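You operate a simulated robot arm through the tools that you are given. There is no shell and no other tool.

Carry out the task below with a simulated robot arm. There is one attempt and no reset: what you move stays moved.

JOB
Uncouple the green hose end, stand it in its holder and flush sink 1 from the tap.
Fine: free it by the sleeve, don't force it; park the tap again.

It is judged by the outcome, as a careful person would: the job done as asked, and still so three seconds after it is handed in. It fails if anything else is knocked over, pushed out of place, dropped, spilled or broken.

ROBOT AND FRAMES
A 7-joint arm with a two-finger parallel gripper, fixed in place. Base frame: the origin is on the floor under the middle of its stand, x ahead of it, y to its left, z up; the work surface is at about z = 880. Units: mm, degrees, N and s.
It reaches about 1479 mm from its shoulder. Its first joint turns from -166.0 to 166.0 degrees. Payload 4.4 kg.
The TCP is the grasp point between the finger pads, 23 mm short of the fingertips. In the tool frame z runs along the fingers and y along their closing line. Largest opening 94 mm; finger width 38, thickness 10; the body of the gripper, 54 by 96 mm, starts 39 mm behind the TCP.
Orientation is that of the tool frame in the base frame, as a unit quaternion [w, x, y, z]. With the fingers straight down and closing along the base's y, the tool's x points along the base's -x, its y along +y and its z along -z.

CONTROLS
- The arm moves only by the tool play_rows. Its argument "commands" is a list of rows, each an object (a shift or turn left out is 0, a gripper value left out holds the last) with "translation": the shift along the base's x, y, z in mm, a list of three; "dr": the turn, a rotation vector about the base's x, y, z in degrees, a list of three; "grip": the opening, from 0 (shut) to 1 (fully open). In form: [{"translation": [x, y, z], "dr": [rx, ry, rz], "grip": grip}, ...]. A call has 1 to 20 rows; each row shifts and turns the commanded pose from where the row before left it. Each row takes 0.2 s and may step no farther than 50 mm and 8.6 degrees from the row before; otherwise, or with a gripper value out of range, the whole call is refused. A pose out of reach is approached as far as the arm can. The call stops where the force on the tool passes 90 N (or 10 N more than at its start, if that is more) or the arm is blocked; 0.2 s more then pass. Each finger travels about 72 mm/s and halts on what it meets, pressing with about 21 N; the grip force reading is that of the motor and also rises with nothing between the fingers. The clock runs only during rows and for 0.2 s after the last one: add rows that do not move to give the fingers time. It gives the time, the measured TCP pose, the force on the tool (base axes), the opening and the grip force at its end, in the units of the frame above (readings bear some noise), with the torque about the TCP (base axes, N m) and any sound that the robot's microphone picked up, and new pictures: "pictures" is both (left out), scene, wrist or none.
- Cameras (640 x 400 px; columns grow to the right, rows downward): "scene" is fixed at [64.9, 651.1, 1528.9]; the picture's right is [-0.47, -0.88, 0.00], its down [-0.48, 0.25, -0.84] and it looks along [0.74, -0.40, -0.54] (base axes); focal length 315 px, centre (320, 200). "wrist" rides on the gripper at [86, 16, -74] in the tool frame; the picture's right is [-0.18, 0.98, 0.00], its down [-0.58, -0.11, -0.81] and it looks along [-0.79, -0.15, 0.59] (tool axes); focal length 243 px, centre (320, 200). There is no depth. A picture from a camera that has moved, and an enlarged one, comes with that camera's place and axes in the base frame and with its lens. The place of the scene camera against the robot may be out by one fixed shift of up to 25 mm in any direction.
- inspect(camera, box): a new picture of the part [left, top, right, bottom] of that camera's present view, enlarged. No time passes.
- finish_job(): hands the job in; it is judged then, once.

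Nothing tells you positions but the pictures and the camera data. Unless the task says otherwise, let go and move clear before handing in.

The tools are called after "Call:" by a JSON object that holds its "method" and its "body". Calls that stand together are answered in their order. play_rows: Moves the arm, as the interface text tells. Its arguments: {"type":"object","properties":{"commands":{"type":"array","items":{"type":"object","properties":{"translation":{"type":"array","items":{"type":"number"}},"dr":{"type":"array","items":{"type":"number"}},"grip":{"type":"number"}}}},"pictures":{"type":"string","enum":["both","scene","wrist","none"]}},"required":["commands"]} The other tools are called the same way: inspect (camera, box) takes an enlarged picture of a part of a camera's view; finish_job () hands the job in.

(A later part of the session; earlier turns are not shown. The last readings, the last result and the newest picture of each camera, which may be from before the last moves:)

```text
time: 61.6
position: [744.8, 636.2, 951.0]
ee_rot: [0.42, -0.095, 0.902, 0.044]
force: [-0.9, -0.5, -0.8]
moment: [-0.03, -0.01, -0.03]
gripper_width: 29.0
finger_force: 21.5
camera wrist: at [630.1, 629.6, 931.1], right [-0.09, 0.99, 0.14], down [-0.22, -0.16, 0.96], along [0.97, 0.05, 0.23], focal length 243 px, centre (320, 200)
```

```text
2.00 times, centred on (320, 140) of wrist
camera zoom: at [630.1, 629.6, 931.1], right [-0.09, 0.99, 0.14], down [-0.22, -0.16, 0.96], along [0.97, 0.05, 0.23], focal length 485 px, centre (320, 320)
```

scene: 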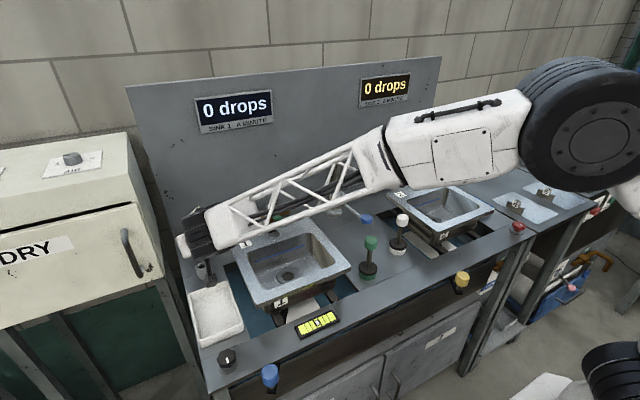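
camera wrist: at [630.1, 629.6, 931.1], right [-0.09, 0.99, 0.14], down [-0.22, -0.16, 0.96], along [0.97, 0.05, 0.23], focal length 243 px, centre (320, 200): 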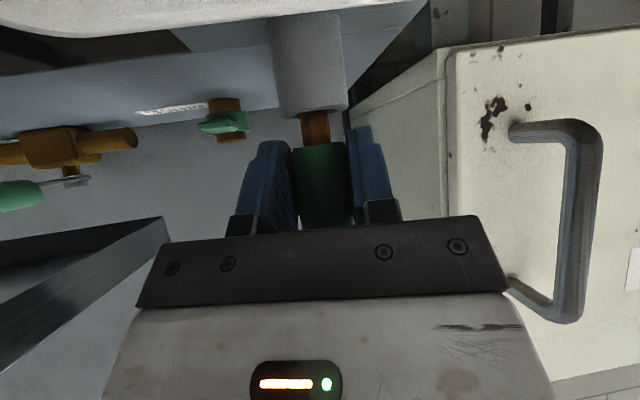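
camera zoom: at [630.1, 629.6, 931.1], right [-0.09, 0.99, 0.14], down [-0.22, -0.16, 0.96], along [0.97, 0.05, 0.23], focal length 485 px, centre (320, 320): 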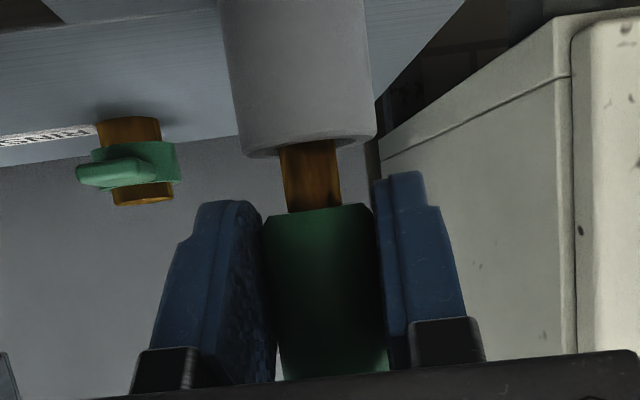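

Call:
{"method": "play_rows", "body": {"commands": [{"translation": [0, 0, -1.5]}, {"translation": [0, 0, -1.2]}, {}, {}], "pictures": "none"}}

```text
time: 62.6
position: [744.3, 638.3, 947.9]
ee_rot: [0.421, -0.094, 0.901, 0.044]
force: [0.0, 0.1, -0.8]
moment: [0.01, 0.02, -0.01]
gripper_width: 29.0
finger_force: 20.7
```

It is just at the bottom with no load. I'll open the fingers slightly and see whether the hose end stands on its own.

Call:
{"method": "play_rows", "body": {"commands": [{"translation": [0, 0, -0.6]}, {"grip": 0.36}, {}, {"grip": 0.42}, {}, {}], "pictures": "both"}}

Call:
{"method": "inspect", "body": {"camera": "wrist", "box": [220, 40, 420, 240]}}

Call:
{"method": "inspect", "body": {"camera": "scene", "box": [160, 190, 280, 310]}}

```text
time: 64.0
position: [745.1, 636.7, 946.9]
ee_rot: [0.42, -0.095, 0.901, 0.045]
force: [-0.6, 0.2, 0.0]
moment: [-0.01, -0.02, -0.01]
gripper_width: 39.1
finger_force: 0.1
camera wrist: at [630.5, 629.3, 928.5], right [-0.09, 0.99, 0.14], down [-0.22, -0.16, 0.96], along [0.97, 0.05, 0.23], focal length 243 px, centre (320, 200)
```

scene: 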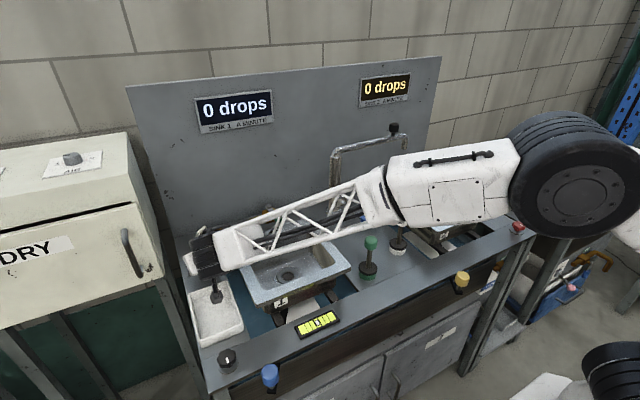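
wrist: 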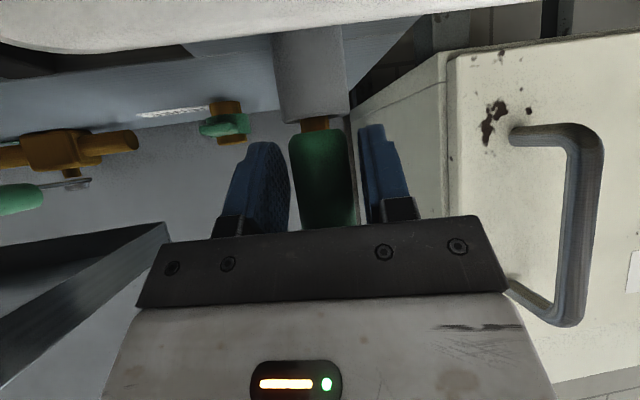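

```text
2.00 times, centred on (320, 140) of wrist
camera zoom: at [630.5, 629.3, 928.5], right [-0.09, 0.99, 0.14], down [-0.22, -0.16, 0.96], along [0.97, 0.05, 0.23], focal length 485 px, centre (320, 320)
```

zoom: 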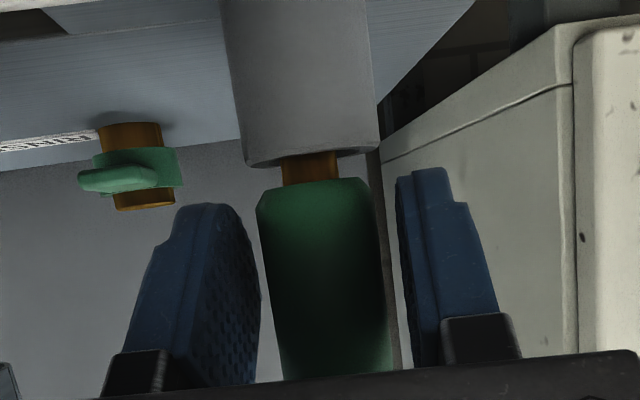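

```text
3.33 times, centred on (220, 250) of scene
camera zoom: at [64.9, 651.1, 1528.9], right [-0.47, -0.88, 0.0], down [-0.48, 0.25, -0.84], along [0.74, -0.4, -0.54], focal length 1048 px, centre (653, 33)
```

zoom: 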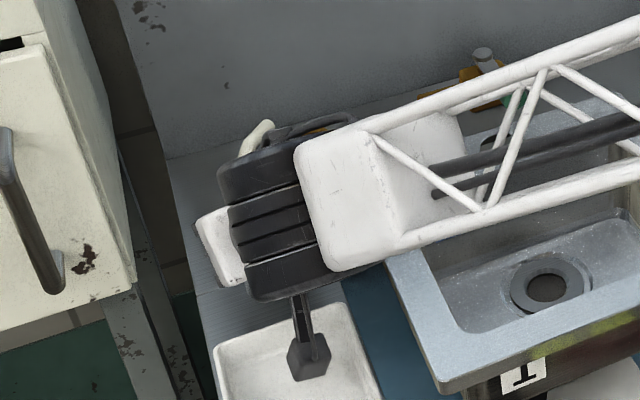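

It settled about 5 mm deeper and stands between the open fingers. I'll open wider and back away along the finger direction.

Call:
{"method": "play_rows", "body": {"commands": [{"grip": 0.62}, {}, {"translation": [-7.5, -1.6, 6.4]}, {"translation": [-7.5, -1.6, 6.4]}, {"translation": [-11, -2.4, 9.6]}, {"translation": [-15, -3.2, 13]}, {"translation": [-15, -3.2, 13]}, {"translation": [-15, -3.2, 16]}, {"translation": [-15, -3.2, 20]}, {}], "pictures": "both"}}

Call:
{"method": "inspect", "body": {"camera": "wrist", "box": [220, 0, 420, 240]}}

Call:
{"method": "inspect", "body": {"camera": "scene", "box": [160, 190, 280, 310]}}

```text
time: 66.2
position: [658.2, 618.0, 1032.3]
ee_rot: [0.42, -0.095, 0.901, 0.044]
force: [0.3, -0.2, 0.5]
moment: [0.01, -0.01, 0.01]
gripper_width: 58.2
finger_force: 0.0
camera wrist: at [543.7, 610.5, 1013.1], right [-0.09, 0.99, 0.14], down [-0.22, -0.16, 0.96], along [0.97, 0.05, 0.23], focal length 243 px, centre (320, 200)
```

scene: 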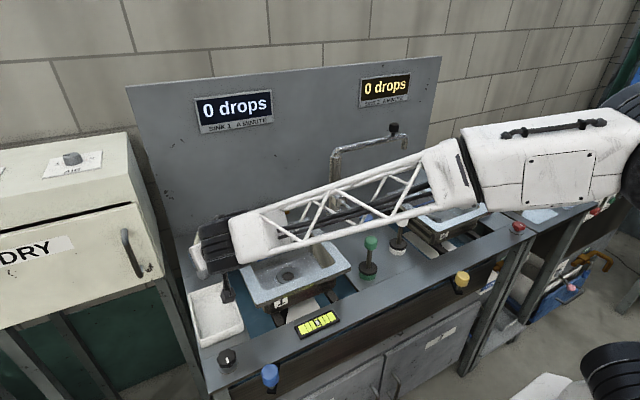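
wrist: 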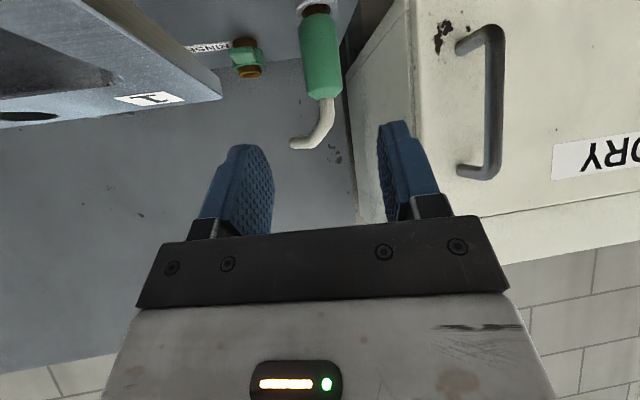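

```text
1.67 times, centred on (320, 120) of wrist
camera zoom: at [543.7, 610.5, 1013.1], right [-0.09, 0.99, 0.14], down [-0.22, -0.16, 0.96], along [0.97, 0.05, 0.23], focal length 404 px, centre (320, 333)
```

zoom: 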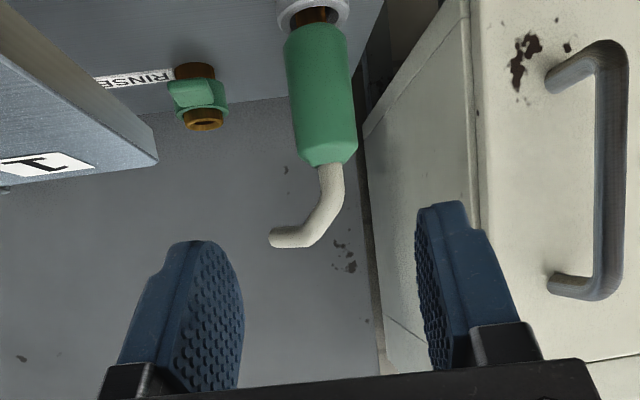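

```text
3.33 times, centred on (220, 250) of scene
camera zoom: at [64.9, 651.1, 1528.9], right [-0.47, -0.88, 0.0], down [-0.48, 0.25, -0.84], along [0.74, -0.4, -0.54], focal length 1048 px, centre (653, 33)
```

zoom: 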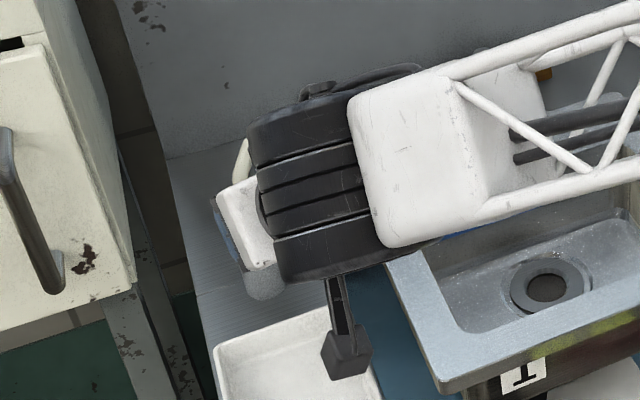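

The hose end stands upright in its holder. I'll rise well clear, bring the tool back to vertical, and look at the tap.

Call:
{"method": "play_rows", "body": {"commands": [{"translation": [-5, -5, 30]}, {"translation": [0, -15, 30], "dr": [-1.49, 6.99, 0]}, {"translation": [0, -20, 30], "dr": [-1.49, 6.99, 0]}, {"translation": [0, -30, 25], "dr": [-1.49, 6.99, 0]}, {"translation": [0, -35, 20], "dr": [-1.49, 6.99, 0]}, {"translation": [0, -40, 15], "dr": [-1.49, 6.99, 0]}, {"translation": [0, -40, 10], "dr": [-1.49, 6.99, 0]}, {"translation": [0, -40, 10], "dr": [-1.49, 6.99, 0]}, {"translation": [0, -40, 0], "dr": [0, 0, -6]}, {"translation": [0, -40, 0], "dr": [0, 0, -6]}, {}, {}], "pictures": "both"}}

Call:
{"method": "inspect", "body": {"camera": "scene", "box": [170, 200, 260, 300]}}

```text
time: 68.8
position: [655.5, 315.4, 1201.4]
ee_rot: [0.0, 0.0, 1.0, -0.001]
force: [0.1, -0.3, -0.2]
moment: [-0.03, -0.03, -0.02]
gripper_width: 58.2
finger_force: 0.1
camera wrist: at [567.7, 331.3, 1275.7], right [0.18, 0.98, 0.0], down [0.58, -0.11, 0.81], along [0.79, -0.15, -0.59], focal length 243 px, centre (320, 200)
```

scene: 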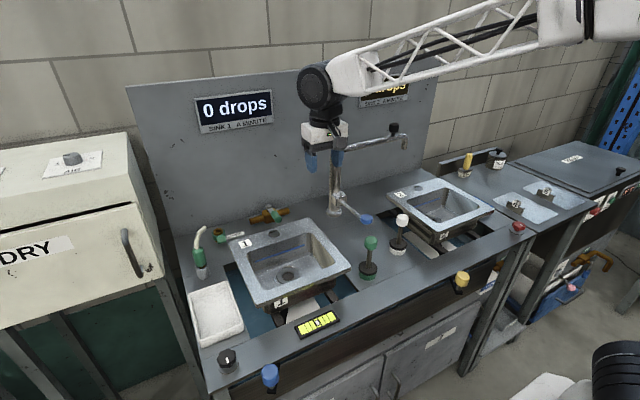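
wrist: 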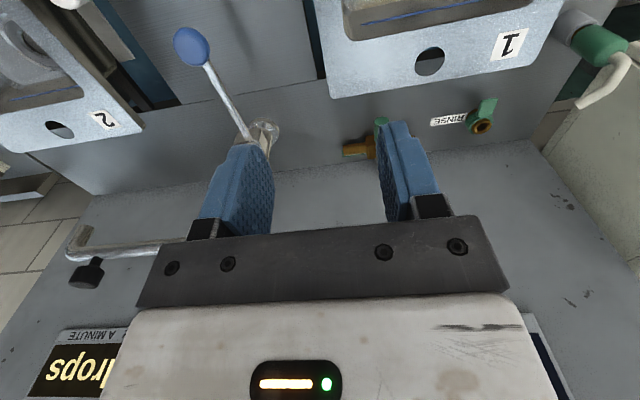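

```text
4.00 times, centred on (215, 250) of scene
camera zoom: at [64.9, 651.1, 1528.9], right [-0.47, -0.88, 0.0], down [-0.48, 0.25, -0.84], along [0.74, -0.4, -0.54], focal length 1258 px, centre (740, 0)
```

zoom: 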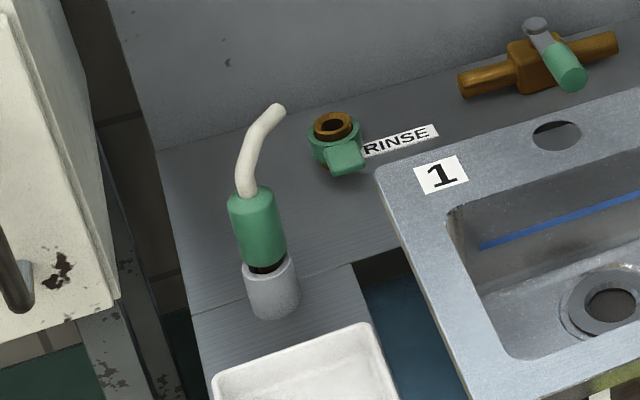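

The hose end is standing in the holder and the stub is clear. Next is the tap, so I'll move to where the wrist camera can study the lever, riser and spout.

Call:
{"method": "play_rows", "body": {"commands": [{"translation": [-25, -30, -10]}, {"translation": [-25, -30, -10]}, {"translation": [-25, -30, -10]}, {"translation": [-15, -20, -10]}, {}, {}], "pictures": "wrist"}}

Call:
{"method": "inspect", "body": {"camera": "wrist", "box": [230, 80, 400, 240]}}

Call:
{"method": "inspect", "body": {"camera": "scene", "box": [180, 60, 430, 150]}}

Call:
{"method": "inspect", "body": {"camera": "wrist", "box": [0, 0, 320, 240]}}

```text
time: 70.2
position: [566.2, 202.4, 1160.7]
ee_rot: [0.001, 0.0, 1.0, 0.001]
force: [0.4, 0.1, -0.3]
moment: [0.01, 0.01, 0.01]
gripper_width: 58.5
finger_force: 0.0
camera wrist: at [477.5, 218.8, 1234.3], right [0.18, 0.98, 0.0], down [0.58, -0.11, 0.81], along [0.79, -0.15, -0.59], focal length 243 px, centre (320, 200)
```

wrist: 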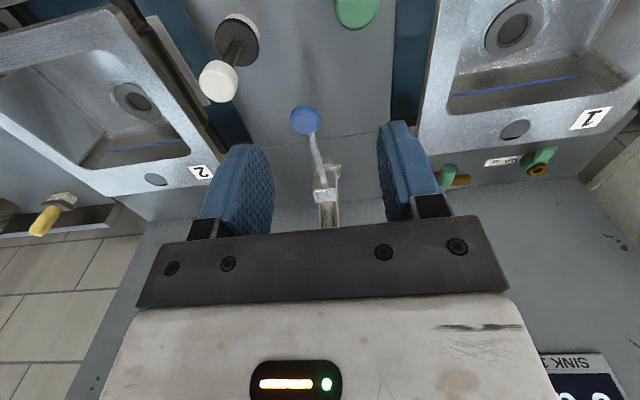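

```text
2.50 times, centred on (315, 160) of wrist
camera zoom: at [477.5, 218.8, 1234.3], right [0.18, 0.98, 0.0], down [0.58, -0.11, 0.81], along [0.79, -0.15, -0.59], focal length 606 px, centre (332, 300)
```

zoom: 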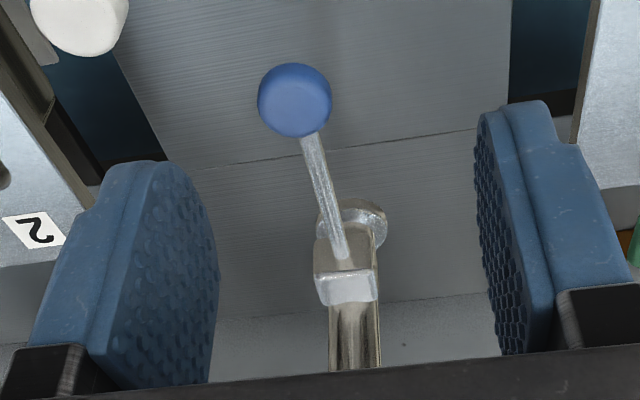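

```text
2.56 times, centred on (305, 105) of scene
camera zoom: at [64.9, 651.1, 1528.9], right [-0.47, -0.88, 0.0], down [-0.48, 0.25, -0.84], along [0.74, -0.4, -0.54], focal length 805 px, centre (358, 443)
```

zoom: 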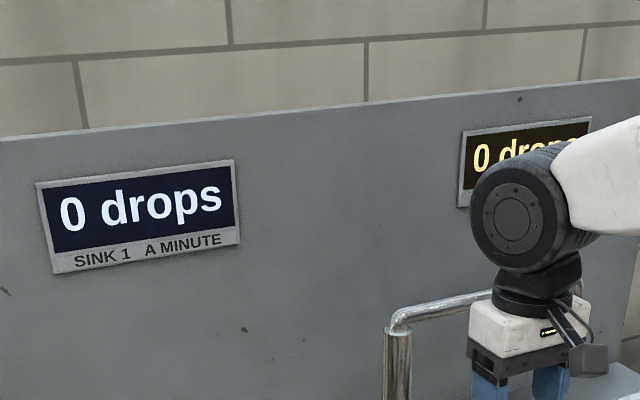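

```text
1.67 times, centred on (160, 120) of wrist
camera zoom: at [477.5, 218.8, 1234.3], right [0.18, 0.98, 0.0], down [0.58, -0.11, 0.81], along [0.79, -0.15, -0.59], focal length 404 px, centre (587, 333)
```

zoom: 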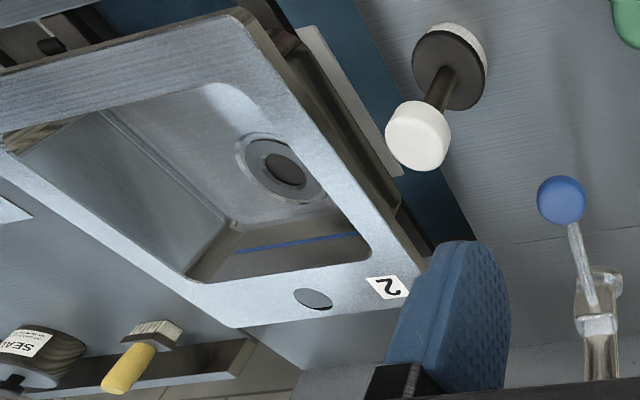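

The blue lever knob is at about (656, 167, 975), with its root on the riser at about (820, 161, 938). The riser's axis is near (847, 170). Now I'll look at the black swing knob on the spout.

Call:
{"method": "play_rows", "body": {"commands": [{"translation": [10, -34.6, 15]}, {"translation": [19, -34.6, 15]}, {"translation": [19, -34.6, 15]}, {"translation": [19, -34.6, 12]}, {"translation": [19, -34.6, 10]}, {"translation": [19, -34.6, 6]}, {"translation": [19, -34.6, 0]}, {}, {}], "pictures": "both"}}

Call:
{"method": "inspect", "body": {"camera": "wrist", "box": [230, 100, 400, 240]}}

```text
time: 72.2
position: [688.1, -38.1, 1234.6]
ee_rot: [0.0, 0.0, 1.0, 0.0]
force: [-0.3, -0.1, -0.1]
moment: [0.01, -0.01, 0.01]
gripper_width: 58.2
finger_force: 0.0
camera wrist: at [600.4, -22.1, 1308.6], right [0.18, 0.98, 0.0], down [0.58, -0.11, 0.81], along [0.79, -0.15, -0.59], focal length 243 px, centre (320, 200)
```

scene: 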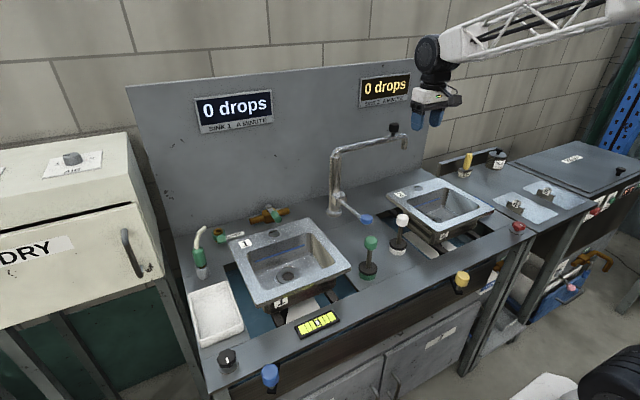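
wrist: 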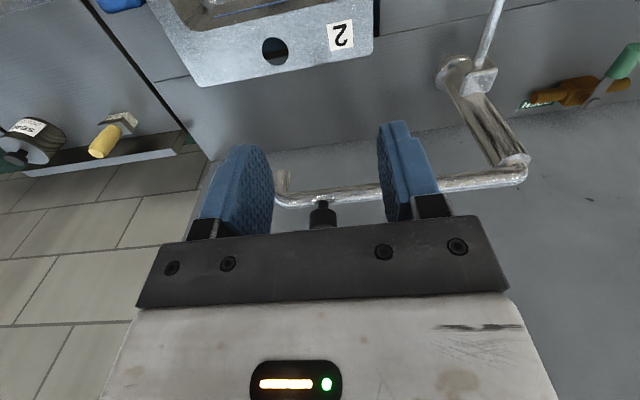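

```text
2.86 times, centred on (315, 170) of wrist
camera zoom: at [600.4, -22.1, 1308.6], right [0.18, 0.98, 0.0], down [0.58, -0.11, 0.81], along [0.79, -0.15, -0.59], focal length 693 px, centre (334, 286)
```

zoom: 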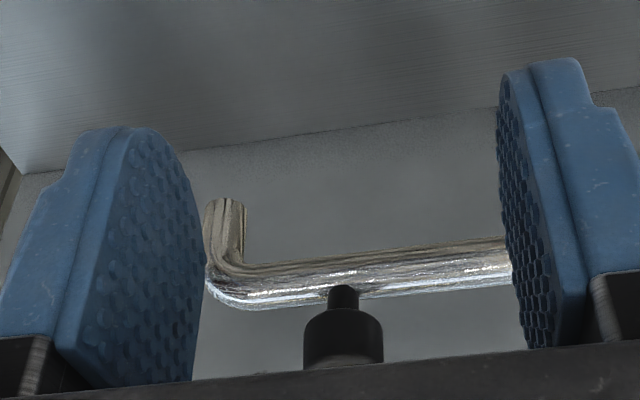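

The black knob is about 35 mm across, near (849, −66) and spanning z 1143–1171, on a spout lying along −y with its outlet near y = −124. I'll turn the gripper 90° so it closes across the swing direction, and move over the knob.

Call:
{"method": "play_rows", "body": {"commands": [{"translation": [10, -2, 0], "dr": [0, 0, 8.2]}, {"translation": [12, -2, 0], "dr": [0, 0, 8.2]}, {"translation": [12, -3, 0], "dr": [0, 0, 8.2]}, {"translation": [12, -3, 0], "dr": [0, 0, 8.2]}, {"translation": [12, -3, 0], "dr": [0, 0, 8.2]}, {"translation": [12, -3, 0], "dr": [0, 0, 8.2]}, {"translation": [12, -3, 0], "dr": [0, 0, 8.2]}, {"translation": [12, -3, 0], "dr": [0, 0, 8.2]}, {"translation": [12, -2, 0], "dr": [0, 0, 8.2]}, {"translation": [12, -2, 0], "dr": [0, 0, 8.2]}, {"translation": [12, -2, 0], "dr": [0, 0, 8.0]}, {}, {}], "pictures": "both"}}

Call:
{"method": "inspect", "body": {"camera": "wrist", "box": [200, 80, 440, 240]}}

Call:
{"method": "inspect", "body": {"camera": "scene", "box": [320, 50, 460, 170]}}

```text
time: 75.0
position: [818.2, -66.8, 1236.0]
ee_rot: [0.0, 0.707, -0.707, 0.0]
force: [-0.2, 0.4, -1.1]
moment: [-0.02, 0.0, -0.01]
gripper_width: 58.4
finger_force: 0.0
camera wrist: at [800.6, -152.9, 1308.9], right [-0.98, 0.18, 0.0], down [0.11, 0.58, 0.81], along [0.15, 0.79, -0.59], focal length 243 px, centre (320, 200)
```

scene: 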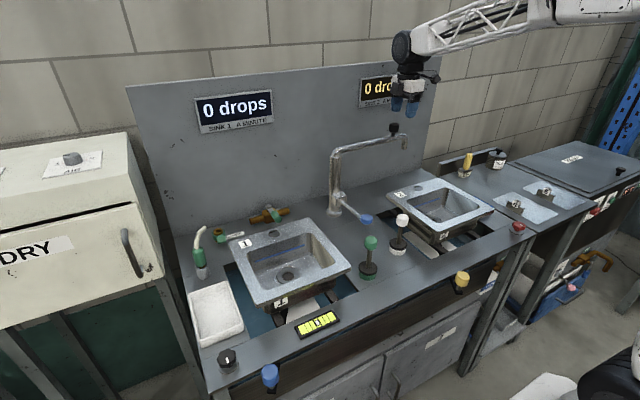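
wrist: 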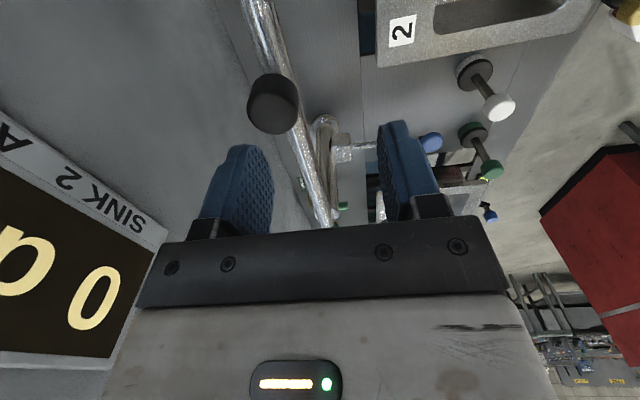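

```text
2.50 times, centred on (320, 160) of wrist
camera zoom: at [800.6, -152.9, 1308.9], right [-0.98, 0.18, 0.0], down [0.11, 0.58, 0.81], along [0.15, 0.79, -0.59], focal length 606 px, centre (320, 300)
```

zoom: 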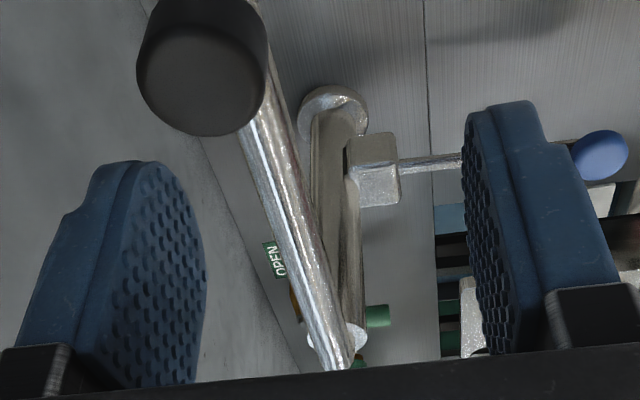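

```text
3.33 times, centred on (390, 110) of scene
camera zoom: at [64.9, 651.1, 1528.9], right [-0.47, -0.88, 0.0], down [-0.48, 0.25, -0.84], along [0.74, -0.4, -0.54], focal length 1048 px, centre (87, 500)
```

zoom: 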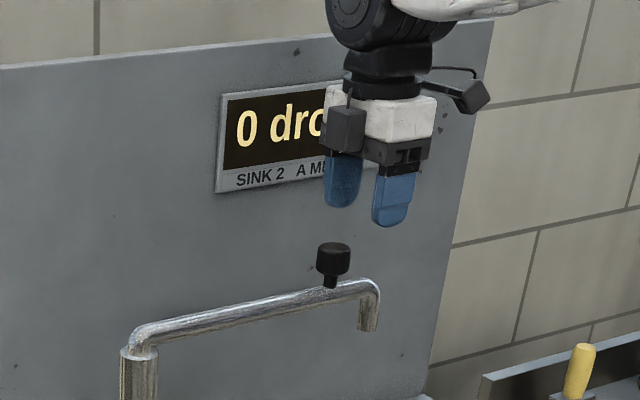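

Call:
{"method": "play_rows", "body": {"commands": [{"translation": [16, 0.5, 0]}, {"translation": [16, 0.3, 0]}, {"translation": [0, 0, -15]}, {"translation": [0, 0, -15]}, {}, {}], "pictures": "wrist"}}

Call:
{"method": "inspect", "body": {"camera": "wrist", "box": [200, 80, 440, 240]}}

Call:
{"method": "inspect", "body": {"camera": "scene", "box": [350, 70, 430, 150]}}

```text
time: 76.4
position: [850.8, -66.3, 1205.7]
ee_rot: [0.0, -0.706, 0.708, 0.0]
force: [0.1, 1.2, 0.7]
moment: [0.0, 0.0, -0.03]
gripper_width: 58.4
finger_force: 0.2
camera wrist: at [833.7, -152.5, 1278.8], right [-0.98, 0.18, 0.0], down [0.11, 0.58, 0.81], along [0.15, 0.79, -0.59], focal length 243 px, centre (320, 200)
```

wrist: 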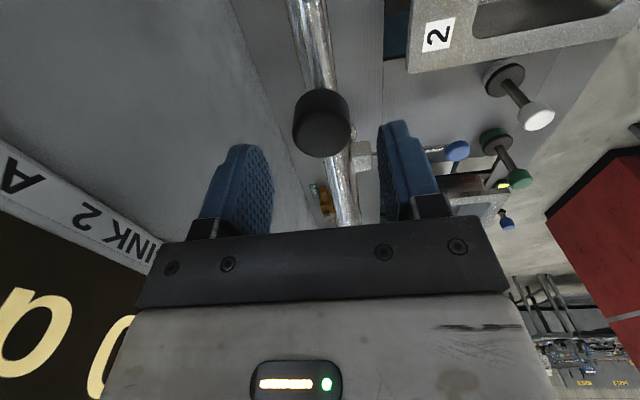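

```text
2.50 times, centred on (320, 160) of wrist
camera zoom: at [833.7, -152.5, 1278.8], right [-0.98, 0.18, 0.0], down [0.11, 0.58, 0.81], along [0.15, 0.79, -0.59], focal length 606 px, centre (320, 300)
```

zoom: 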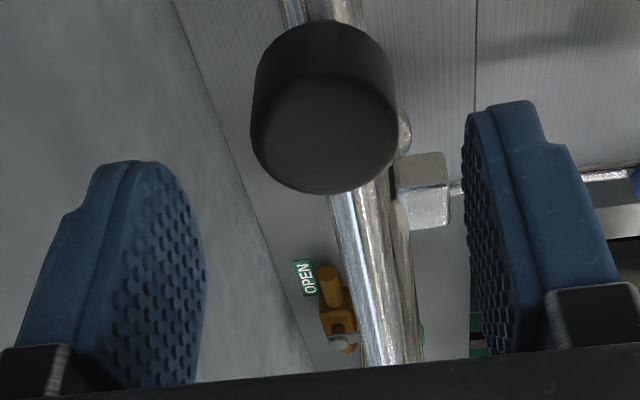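

```text
5.00 times, centred on (390, 110) of scene
camera zoom: at [64.9, 651.1, 1528.9], right [-0.47, -0.88, 0.0], down [-0.48, 0.25, -0.84], along [0.74, -0.4, -0.54], focal length 1573 px, centre (-30, 650)
```

zoom: 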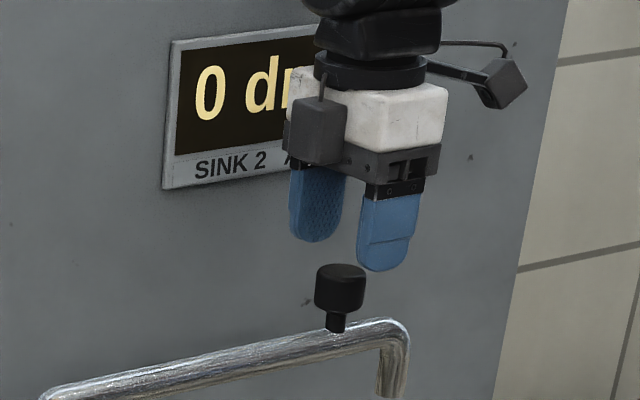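

Call:
{"method": "play_rows", "body": {"commands": [{"translation": [-0.5, 0.8, -11]}, {"translation": [0, 0, -11]}, {"translation": [0, 0, -11]}, {"translation": [0, 0, -10]}, {}, {}], "pictures": "both"}}

Call:
{"method": "inspect", "body": {"camera": "wrist", "box": [200, 80, 440, 240]}}

Call:
{"method": "inspect", "body": {"camera": "scene", "box": [350, 70, 430, 150]}}

```text
time: 77.8
position: [849.8, -64.9, 1162.7]
ee_rot: [0.001, 0.707, -0.707, 0.0]
force: [-0.9, -0.3, 0.3]
moment: [-0.02, 0.03, -0.05]
gripper_width: 58.2
finger_force: 0.0
camera wrist: at [832.3, -151.4, 1236.0], right [-0.98, 0.18, 0.0], down [0.11, 0.58, 0.81], along [0.15, 0.79, -0.59], focal length 243 px, centre (320, 200)
```

scene: 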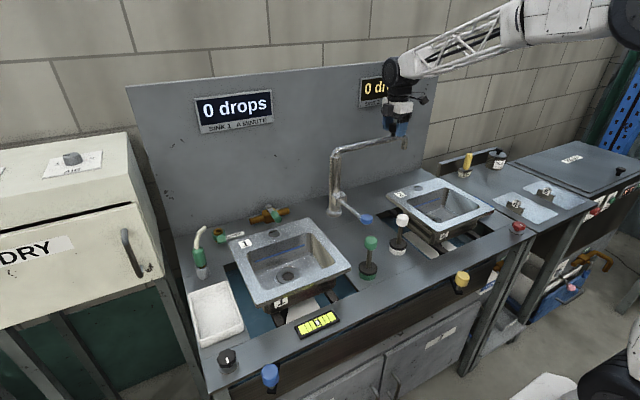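
wrist: 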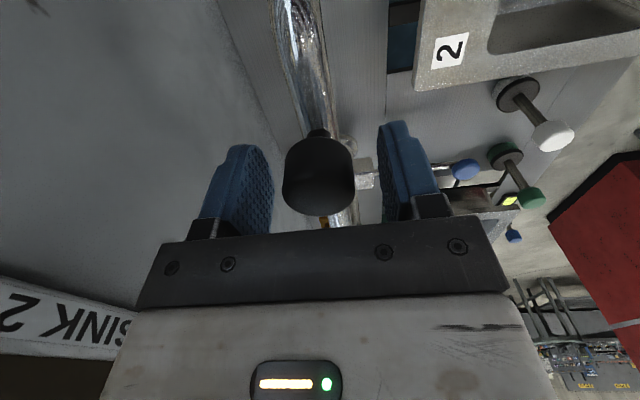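

```text
2.50 times, centred on (320, 160) of wrist
camera zoom: at [832.3, -151.4, 1236.0], right [-0.98, 0.18, 0.0], down [0.11, 0.58, 0.81], along [0.15, 0.79, -0.59], focal length 606 px, centre (320, 300)
```

zoom: 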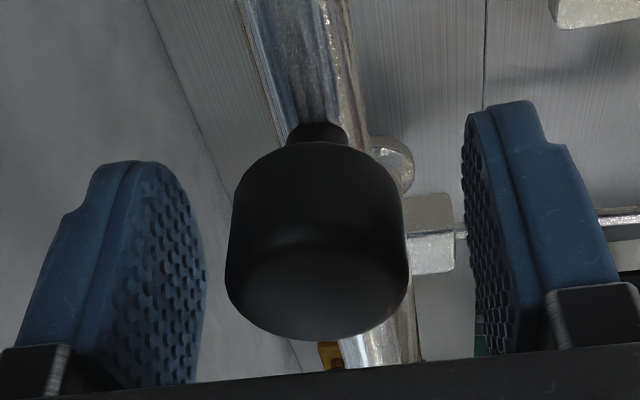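

```text
5.00 times, centred on (390, 110) of scene
camera zoom: at [64.9, 651.1, 1528.9], right [-0.47, -0.88, 0.0], down [-0.48, 0.25, -0.84], along [0.74, -0.4, -0.54], focal length 1573 px, centre (-30, 650)
```

zoom: 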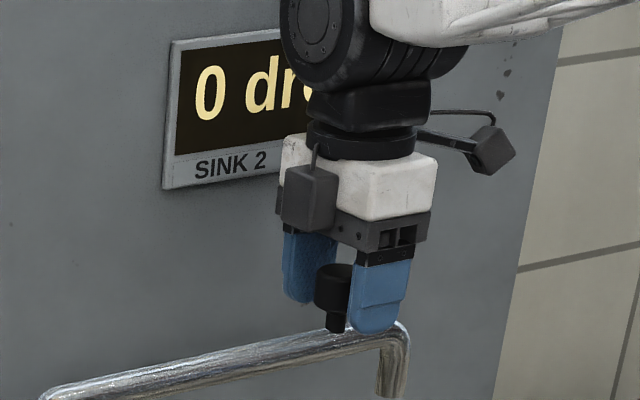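

The knob is between the fingers. I'll close gently on it and note this parked position so I can return to it.

Call:
{"method": "play_rows", "body": {"commands": [{"translation": [0, 0, -2], "grip": 0.27}, {}, {}], "pictures": "wrist"}}

Call:
{"method": "inspect", "body": {"camera": "wrist", "box": [200, 80, 440, 240]}}

```text
time: 78.6
position: [849.1, -65.3, 1160.7]
ee_rot: [0.001, -0.707, 0.707, 0.0]
force: [1.0, 0.4, 12.6]
moment: [0.07, 0.66, -0.15]
gripper_width: 33.7
finger_force: 45.0
camera wrist: at [831.9, -151.4, 1234.3], right [-0.98, 0.18, 0.0], down [0.11, 0.58, 0.81], along [0.15, 0.79, -0.59], focal length 243 px, centre (320, 200)
```

wrist: 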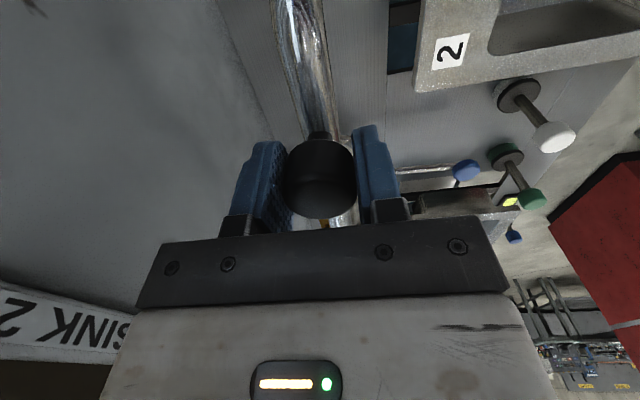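

```text
2.50 times, centred on (320, 160) of wrist
camera zoom: at [831.9, -151.4, 1234.3], right [-0.98, 0.18, 0.0], down [0.11, 0.58, 0.81], along [0.15, 0.79, -0.59], focal length 606 px, centre (320, 300)
```

zoom: 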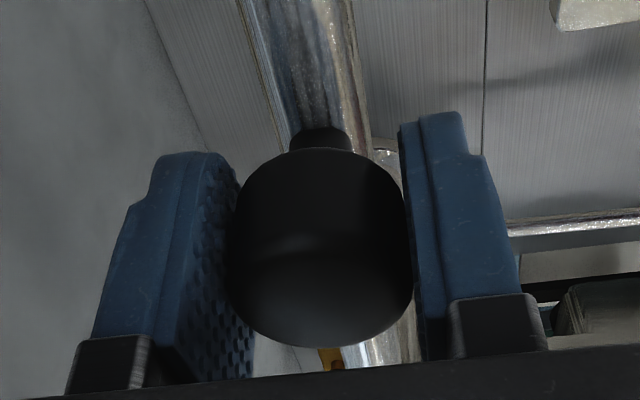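

Call:
{"method": "play_rows", "body": {"commands": [{"translation": [0, 0, 1.5]}, {"translation": [0, 0, 1.5]}, {}], "pictures": "none"}}

```text
time: 79.4
position: [848.6, -64.8, 1160.2]
ee_rot: [0.001, 0.707, -0.707, -0.001]
force: [2.9, -8.1, -23.5]
moment: [-0.47, -0.95, -0.35]
gripper_width: 33.7
finger_force: 44.7
```

The grip is stiff on the knob. I'll loosen to a 2 mm cage so small arc errors can't load the tap.

Call:
{"method": "play_rows", "body": {"commands": [{"grip": 0.385}, {}, {"translation": [0, 0, -1]}, {}], "pictures": "none"}}

```text
time: 80.4
position: [849.6, -65.0, 1161.3]
ee_rot: [0.0, -0.707, 0.707, -0.001]
force: [-0.7, 0.8, -0.8]
moment: [-0.01, 0.01, 0.03]
gripper_width: 36.3
finger_force: 0.1
```

Caged at the parked position of about (849.6, −65.0, 1161). I'll start the swing with a small test arc around the riser axis (847, 170), turning the gripper with it.

Call:
{"method": "play_rows", "body": {"commands": [{"translation": [-8.2, 0.1, 0], "dr": [0, 0, -2]}, {"translation": [-8.3, 0.3, 0], "dr": [0, 0, -2]}, {}], "pictures": "both"}}

Call:
{"method": "inspect", "body": {"camera": "scene", "box": [320, 70, 430, 220]}}

```text
time: 81.2
position: [831.8, -65.2, 1162.3]
ee_rot: [0.0, -0.682, 0.732, 0.0]
force: [1.7, -0.3, 1.0]
moment: [0.0, 0.02, 0.03]
gripper_width: 36.5
finger_force: 0.2
camera wrist: at [809.4, -149.9, 1236.4], right [-0.97, 0.25, 0.0], down [0.15, 0.57, 0.81], along [0.2, 0.78, -0.59], focal length 243 px, centre (320, 200)
```

scene: 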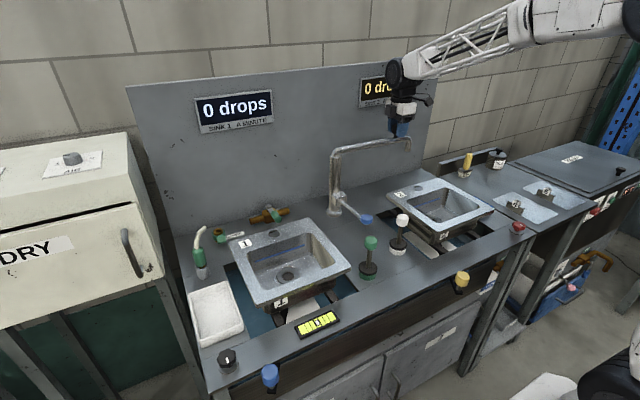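
wrist: 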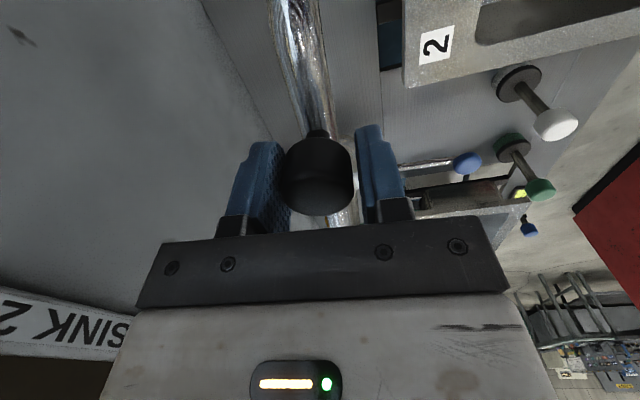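

```text
2.67 times, centred on (375, 145) of scene
camera zoom: at [64.9, 651.1, 1528.9], right [-0.47, -0.88, 0.0], down [-0.48, 0.25, -0.84], along [0.74, -0.4, -0.54], focal length 839 px, centre (173, 347)
```

zoom: 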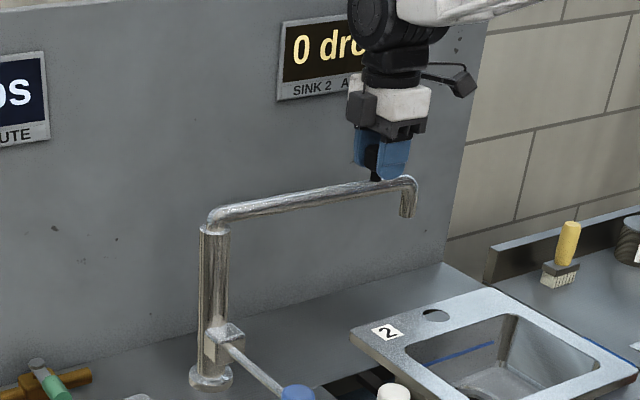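

The spout swings freely at under 2 N. I'll continue the arc toward the front.

Call:
{"method": "play_rows", "body": {"commands": [{"translation": [-30.5, 3.8, 0], "dr": [0, 0, -7.5]}, {"translation": [-29.8, 7.8, 0], "dr": [0, 0, -7.5]}, {"translation": [-28.4, 11.6, 0], "dr": [0, 0, -7.5]}, {"translation": [-26.8, 15.2, 0], "dr": [0, 0, -7.5]}, {"translation": [-24.5, 18.6, 0], "dr": [0, 0, -7.5]}, {"translation": [-21.8, 21.6, 0], "dr": [0, 0, -7.5]}, {"translation": [-18.9, 24.3, 0], "dr": [0, 0, -7.5]}, {"translation": [-15.5, 26.5, 0], "dr": [0, 0, -7.5]}, {}], "pictures": "both"}}

```text
time: 83.2
position: [636.3, 65.0, 1162.6]
ee_rot: [0.001, -0.223, 0.975, 0.0]
force: [0.7, 0.0, -0.1]
moment: [0.06, 0.03, -0.01]
gripper_width: 36.6
finger_force: 0.1
camera wrist: at [551.2, 42.6, 1236.5], right [-0.26, 0.96, 0.0], down [0.57, 0.16, 0.81], along [0.78, 0.21, -0.59], focal length 243 px, centre (320, 200)
```

scene: 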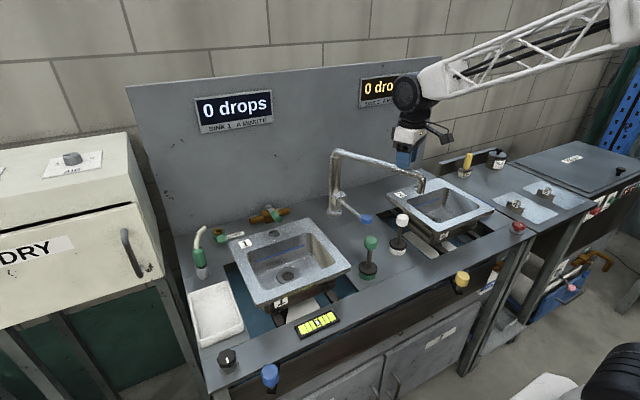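
wrist: 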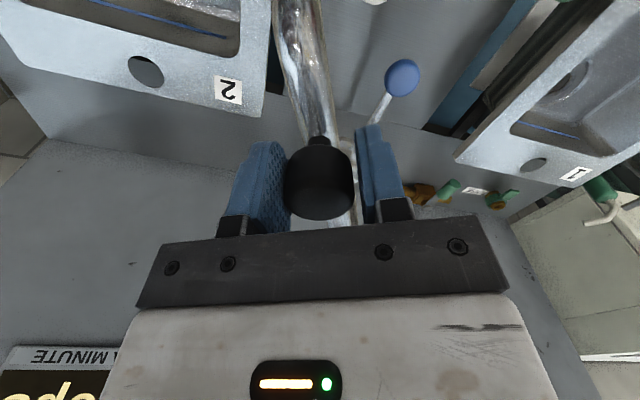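

Call:
{"method": "play_rows", "body": {"commands": [{"translation": [-12, 28.3, 0], "dr": [0, 0, -7.5]}, {"translation": [-8.1, 29.6, 0], "dr": [0, 0, -7.5]}, {"translation": [-4.2, 30.5, 0], "dr": [0, 0, -7.5]}, {"translation": [-0.2, 30.7, 0], "dr": [0, 0, -7.5]}, {"translation": [3.8, 30.5, 0], "dr": [0, 0, -7.5]}, {"translation": [7.8, 29.8, 0], "dr": [0, 0, -7.5]}, {"translation": [11.6, 28.4, 0], "dr": [0, 0, -7.5]}, {"translation": [15.2, 26.8, 0], "dr": [0, 0, -7.5]}, {}], "pictures": "both"}}

```text
time: 85.2
position: [651.6, 298.4, 1162.7]
ee_rot: [0.001, 0.293, 0.956, 0.0]
force: [-0.5, -0.8, 0.3]
moment: [0.03, 0.01, -0.01]
gripper_width: 36.6
finger_force: 0.0
camera wrist: at [588.7, 361.6, 1236.2], right [0.7, 0.71, 0.0], down [0.42, -0.42, 0.81], along [0.57, -0.57, -0.59], focal length 243 px, centre (320, 200)
```

scene: 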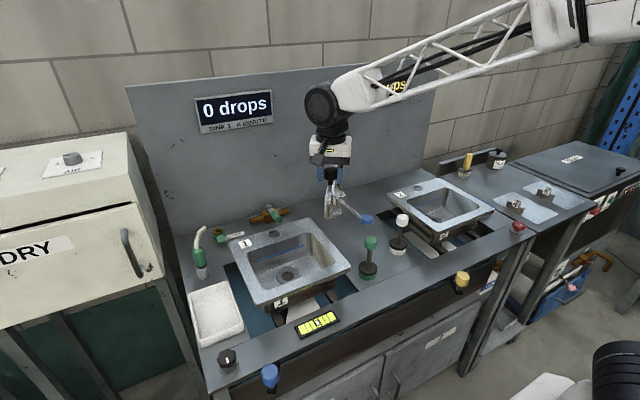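
wrist: 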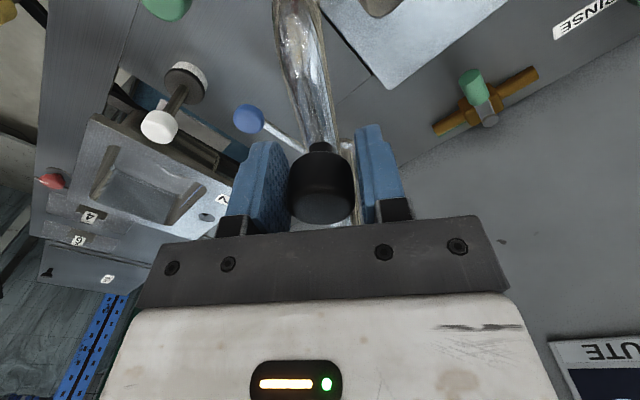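

Call:
{"method": "play_rows", "body": {"commands": [{"translation": [9.3, 12.2, 0], "dr": [0, 0, -3.7]}, {"translation": [9.3, 12.3, 0], "dr": [0, 0, -3.8]}, {"translation": [10.8, 10.9, 0], "dr": [0, 0, -3.7]}, {"translation": [10.8, 10.9, 0], "dr": [0, 0, -3.8]}, {"translation": [5.6, 4.8, 0], "dr": [0, 0, -1.8]}, {}, {}], "pictures": "both"}}

Call:
{"method": "inspect", "body": {"camera": "scene", "box": [200, 120, 400, 320]}}

```text
time: 86.8
position: [695.9, 350.2, 1161.8]
ee_rot: [0.0, 0.429, 0.903, -0.001]
force: [-20.7, -40.5, -2.0]
moment: [0.03, -0.04, 0.12]
gripper_width: 66.5
finger_force: 20.6
camera wrist: at [653.1, 427.2, 1234.5], right [0.88, 0.48, 0.0], down [0.28, -0.52, 0.81], along [0.39, -0.71, -0.59], focal length 243 px, centre (320, 200)
```

scene: 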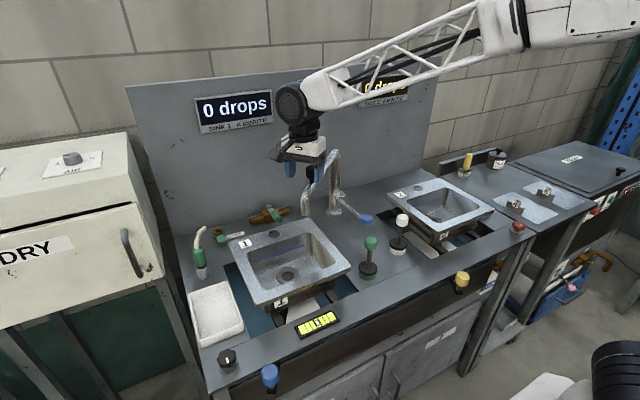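
wrist: 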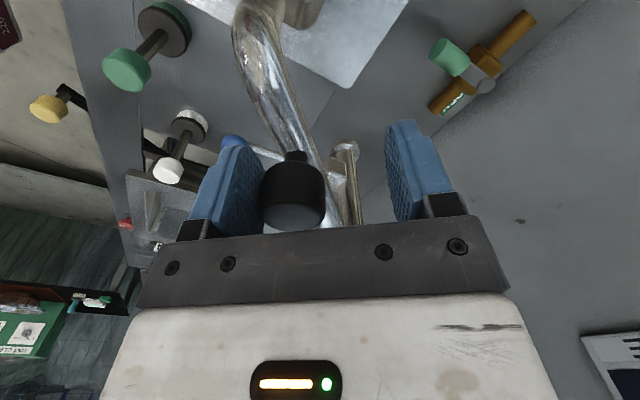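

```text
2.00 times, centred on (300, 220) of scene
camera zoom: at [64.9, 651.1, 1528.9], right [-0.47, -0.88, 0.0], down [-0.48, 0.25, -0.84], along [0.74, -0.4, -0.54], focal length 629 px, centre (360, 160)
```

zoom: 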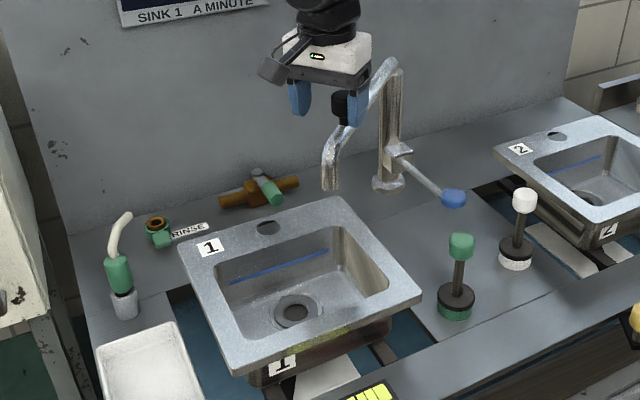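

The spout reached its stop, with the outlet over sink 1 at about (640, 378), so I'll ease back to take the load off it.

Call:
{"method": "play_rows", "body": {"commands": [{"translation": [-6.5, -5.5, 0], "dr": [0, 0, 2]}, {"translation": [-6.5, -5.5, 0], "dr": [0, 0, 2]}, {}, {}], "pictures": "both"}}

Call:
{"method": "inspect", "body": {"camera": "scene", "box": [200, 120, 400, 320]}}

```text
time: 87.8
position: [682.4, 340.1, 1161.2]
ee_rot: [0.001, 0.396, 0.918, 0.0]
force: [0.3, -0.2, -0.4]
moment: [-0.04, -0.03, -0.01]
gripper_width: 36.2
finger_force: 0.0
camera wrist: at [635.1, 413.8, 1235.2], right [0.84, 0.54, 0.0], down [0.32, -0.5, 0.81], along [0.43, -0.68, -0.59], focal length 243 px, centre (320, 200)
```

scene: 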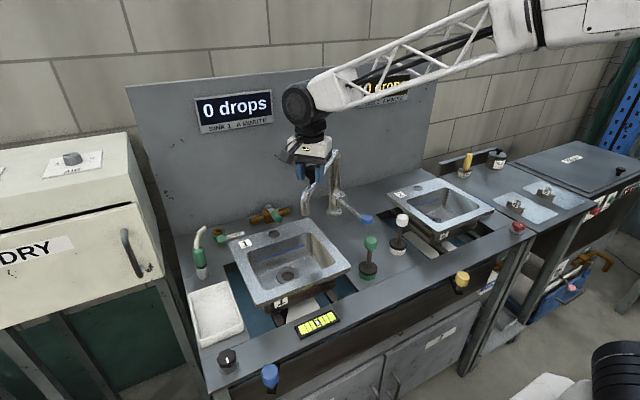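
wrist: 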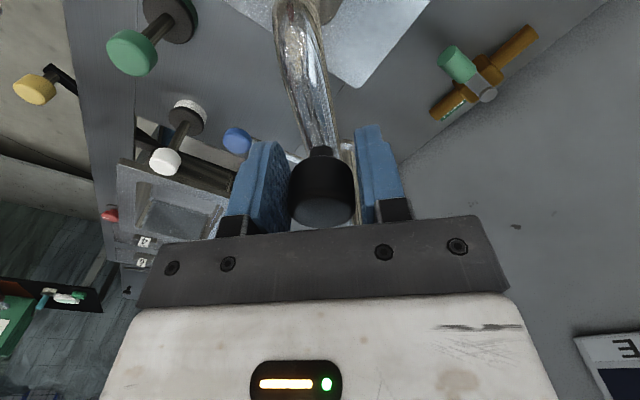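

```text
2.00 times, centred on (300, 220) of scene
camera zoom: at [64.9, 651.1, 1528.9], right [-0.47, -0.88, 0.0], down [-0.48, 0.25, -0.84], along [0.74, -0.4, -0.54], focal length 629 px, centre (360, 160)
```

zoom: 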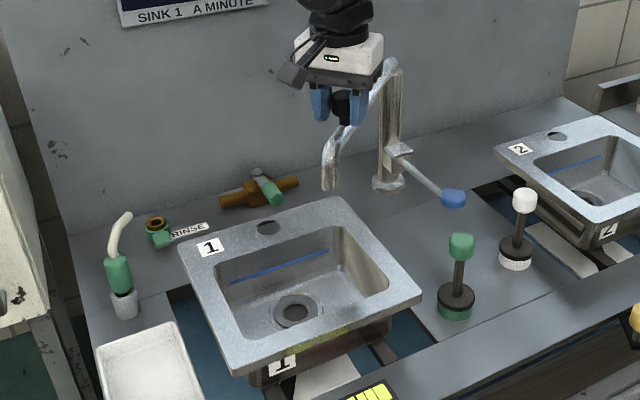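

The spout rests unloaded over sink 1. Next I'll let go, rise, square up the gripper and go to the blue lever.

Call:
{"method": "play_rows", "body": {"commands": [{"grip": 0.62}, {}, {"translation": [0, 0, 20]}, {"translation": [0, 0, 25]}, {"translation": [0, 0, 25]}, {"translation": [-10, -25, 0], "dr": [0, 0, 7.8]}, {"translation": [-8, -29, 0], "dr": [0, 0, 7.8]}, {"translation": [-6, -30, 0], "dr": [0, 0, 7.8]}, {"translation": [-4, -30, 0], "dr": [0, 0, 7.8]}, {"translation": [0, -30, 0], "dr": [0, 0, 7.8]}, {"translation": [0, -29, 0], "dr": [0, 0, 7.7]}, {}, {}], "pictures": "both"}}

Call:
{"method": "inspect", "body": {"camera": "wrist", "box": [200, 60, 440, 240]}}

Call:
{"method": "inspect", "body": {"camera": "scene", "box": [280, 120, 420, 260]}}

```text
time: 90.6
position: [653.7, 166.6, 1231.6]
ee_rot: [0.0, 0.001, 1.0, 0.0]
force: [0.0, 1.8, -0.1]
moment: [-0.01, -0.01, 0.01]
gripper_width: 58.2
finger_force: 0.1
camera wrist: at [566.6, 182.5, 1305.8], right [0.19, 0.98, 0.0], down [0.58, -0.11, 0.81], along [0.79, -0.15, -0.59], focal length 243 px, centre (320, 200)
```

scene: 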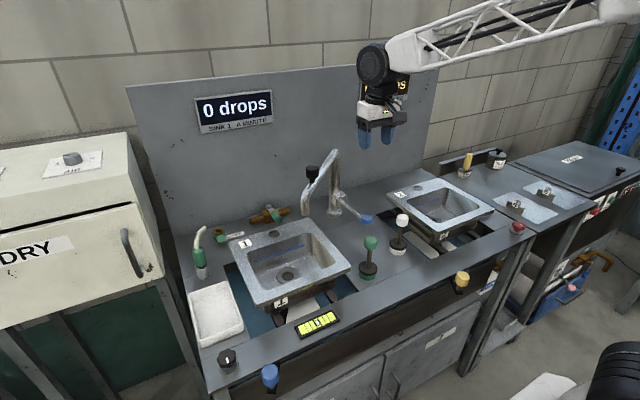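
wrist: 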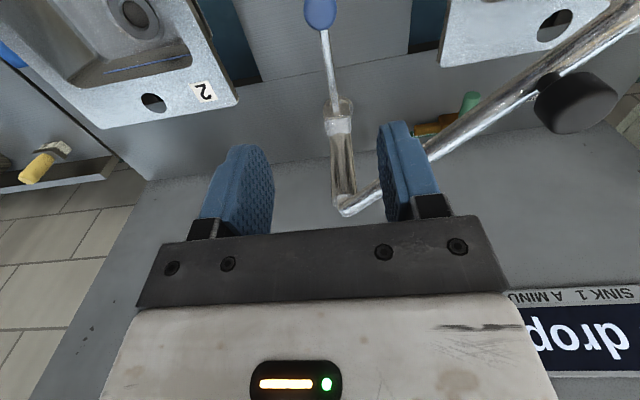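

```text
2.22 times, centred on (320, 150) of wrist
camera zoom: at [566.6, 182.5, 1305.8], right [0.19, 0.98, 0.0], down [0.58, -0.11, 0.81], along [0.79, -0.15, -0.59], focal length 539 px, centre (320, 311)
```

zoom: 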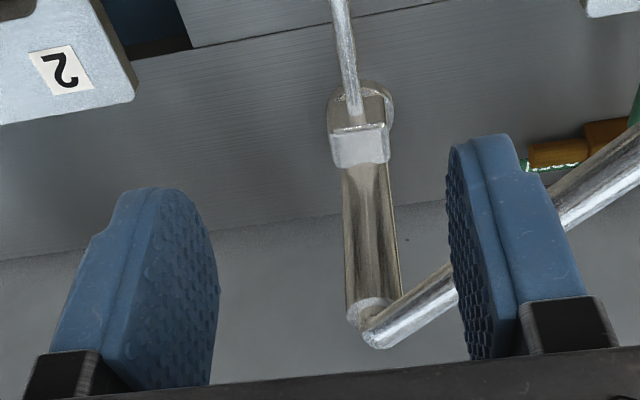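

```text
2.86 times, centred on (350, 190) of scene
camera zoom: at [64.9, 651.1, 1528.9], right [-0.47, -0.88, 0.0], down [-0.48, 0.25, -0.84], along [0.74, -0.4, -0.54], focal length 899 px, centre (234, 229)
```

zoom: 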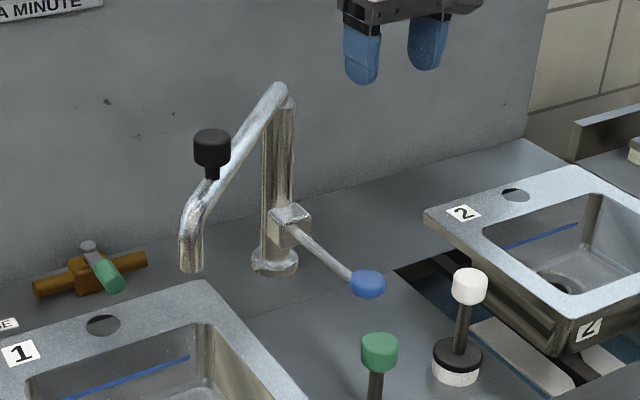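

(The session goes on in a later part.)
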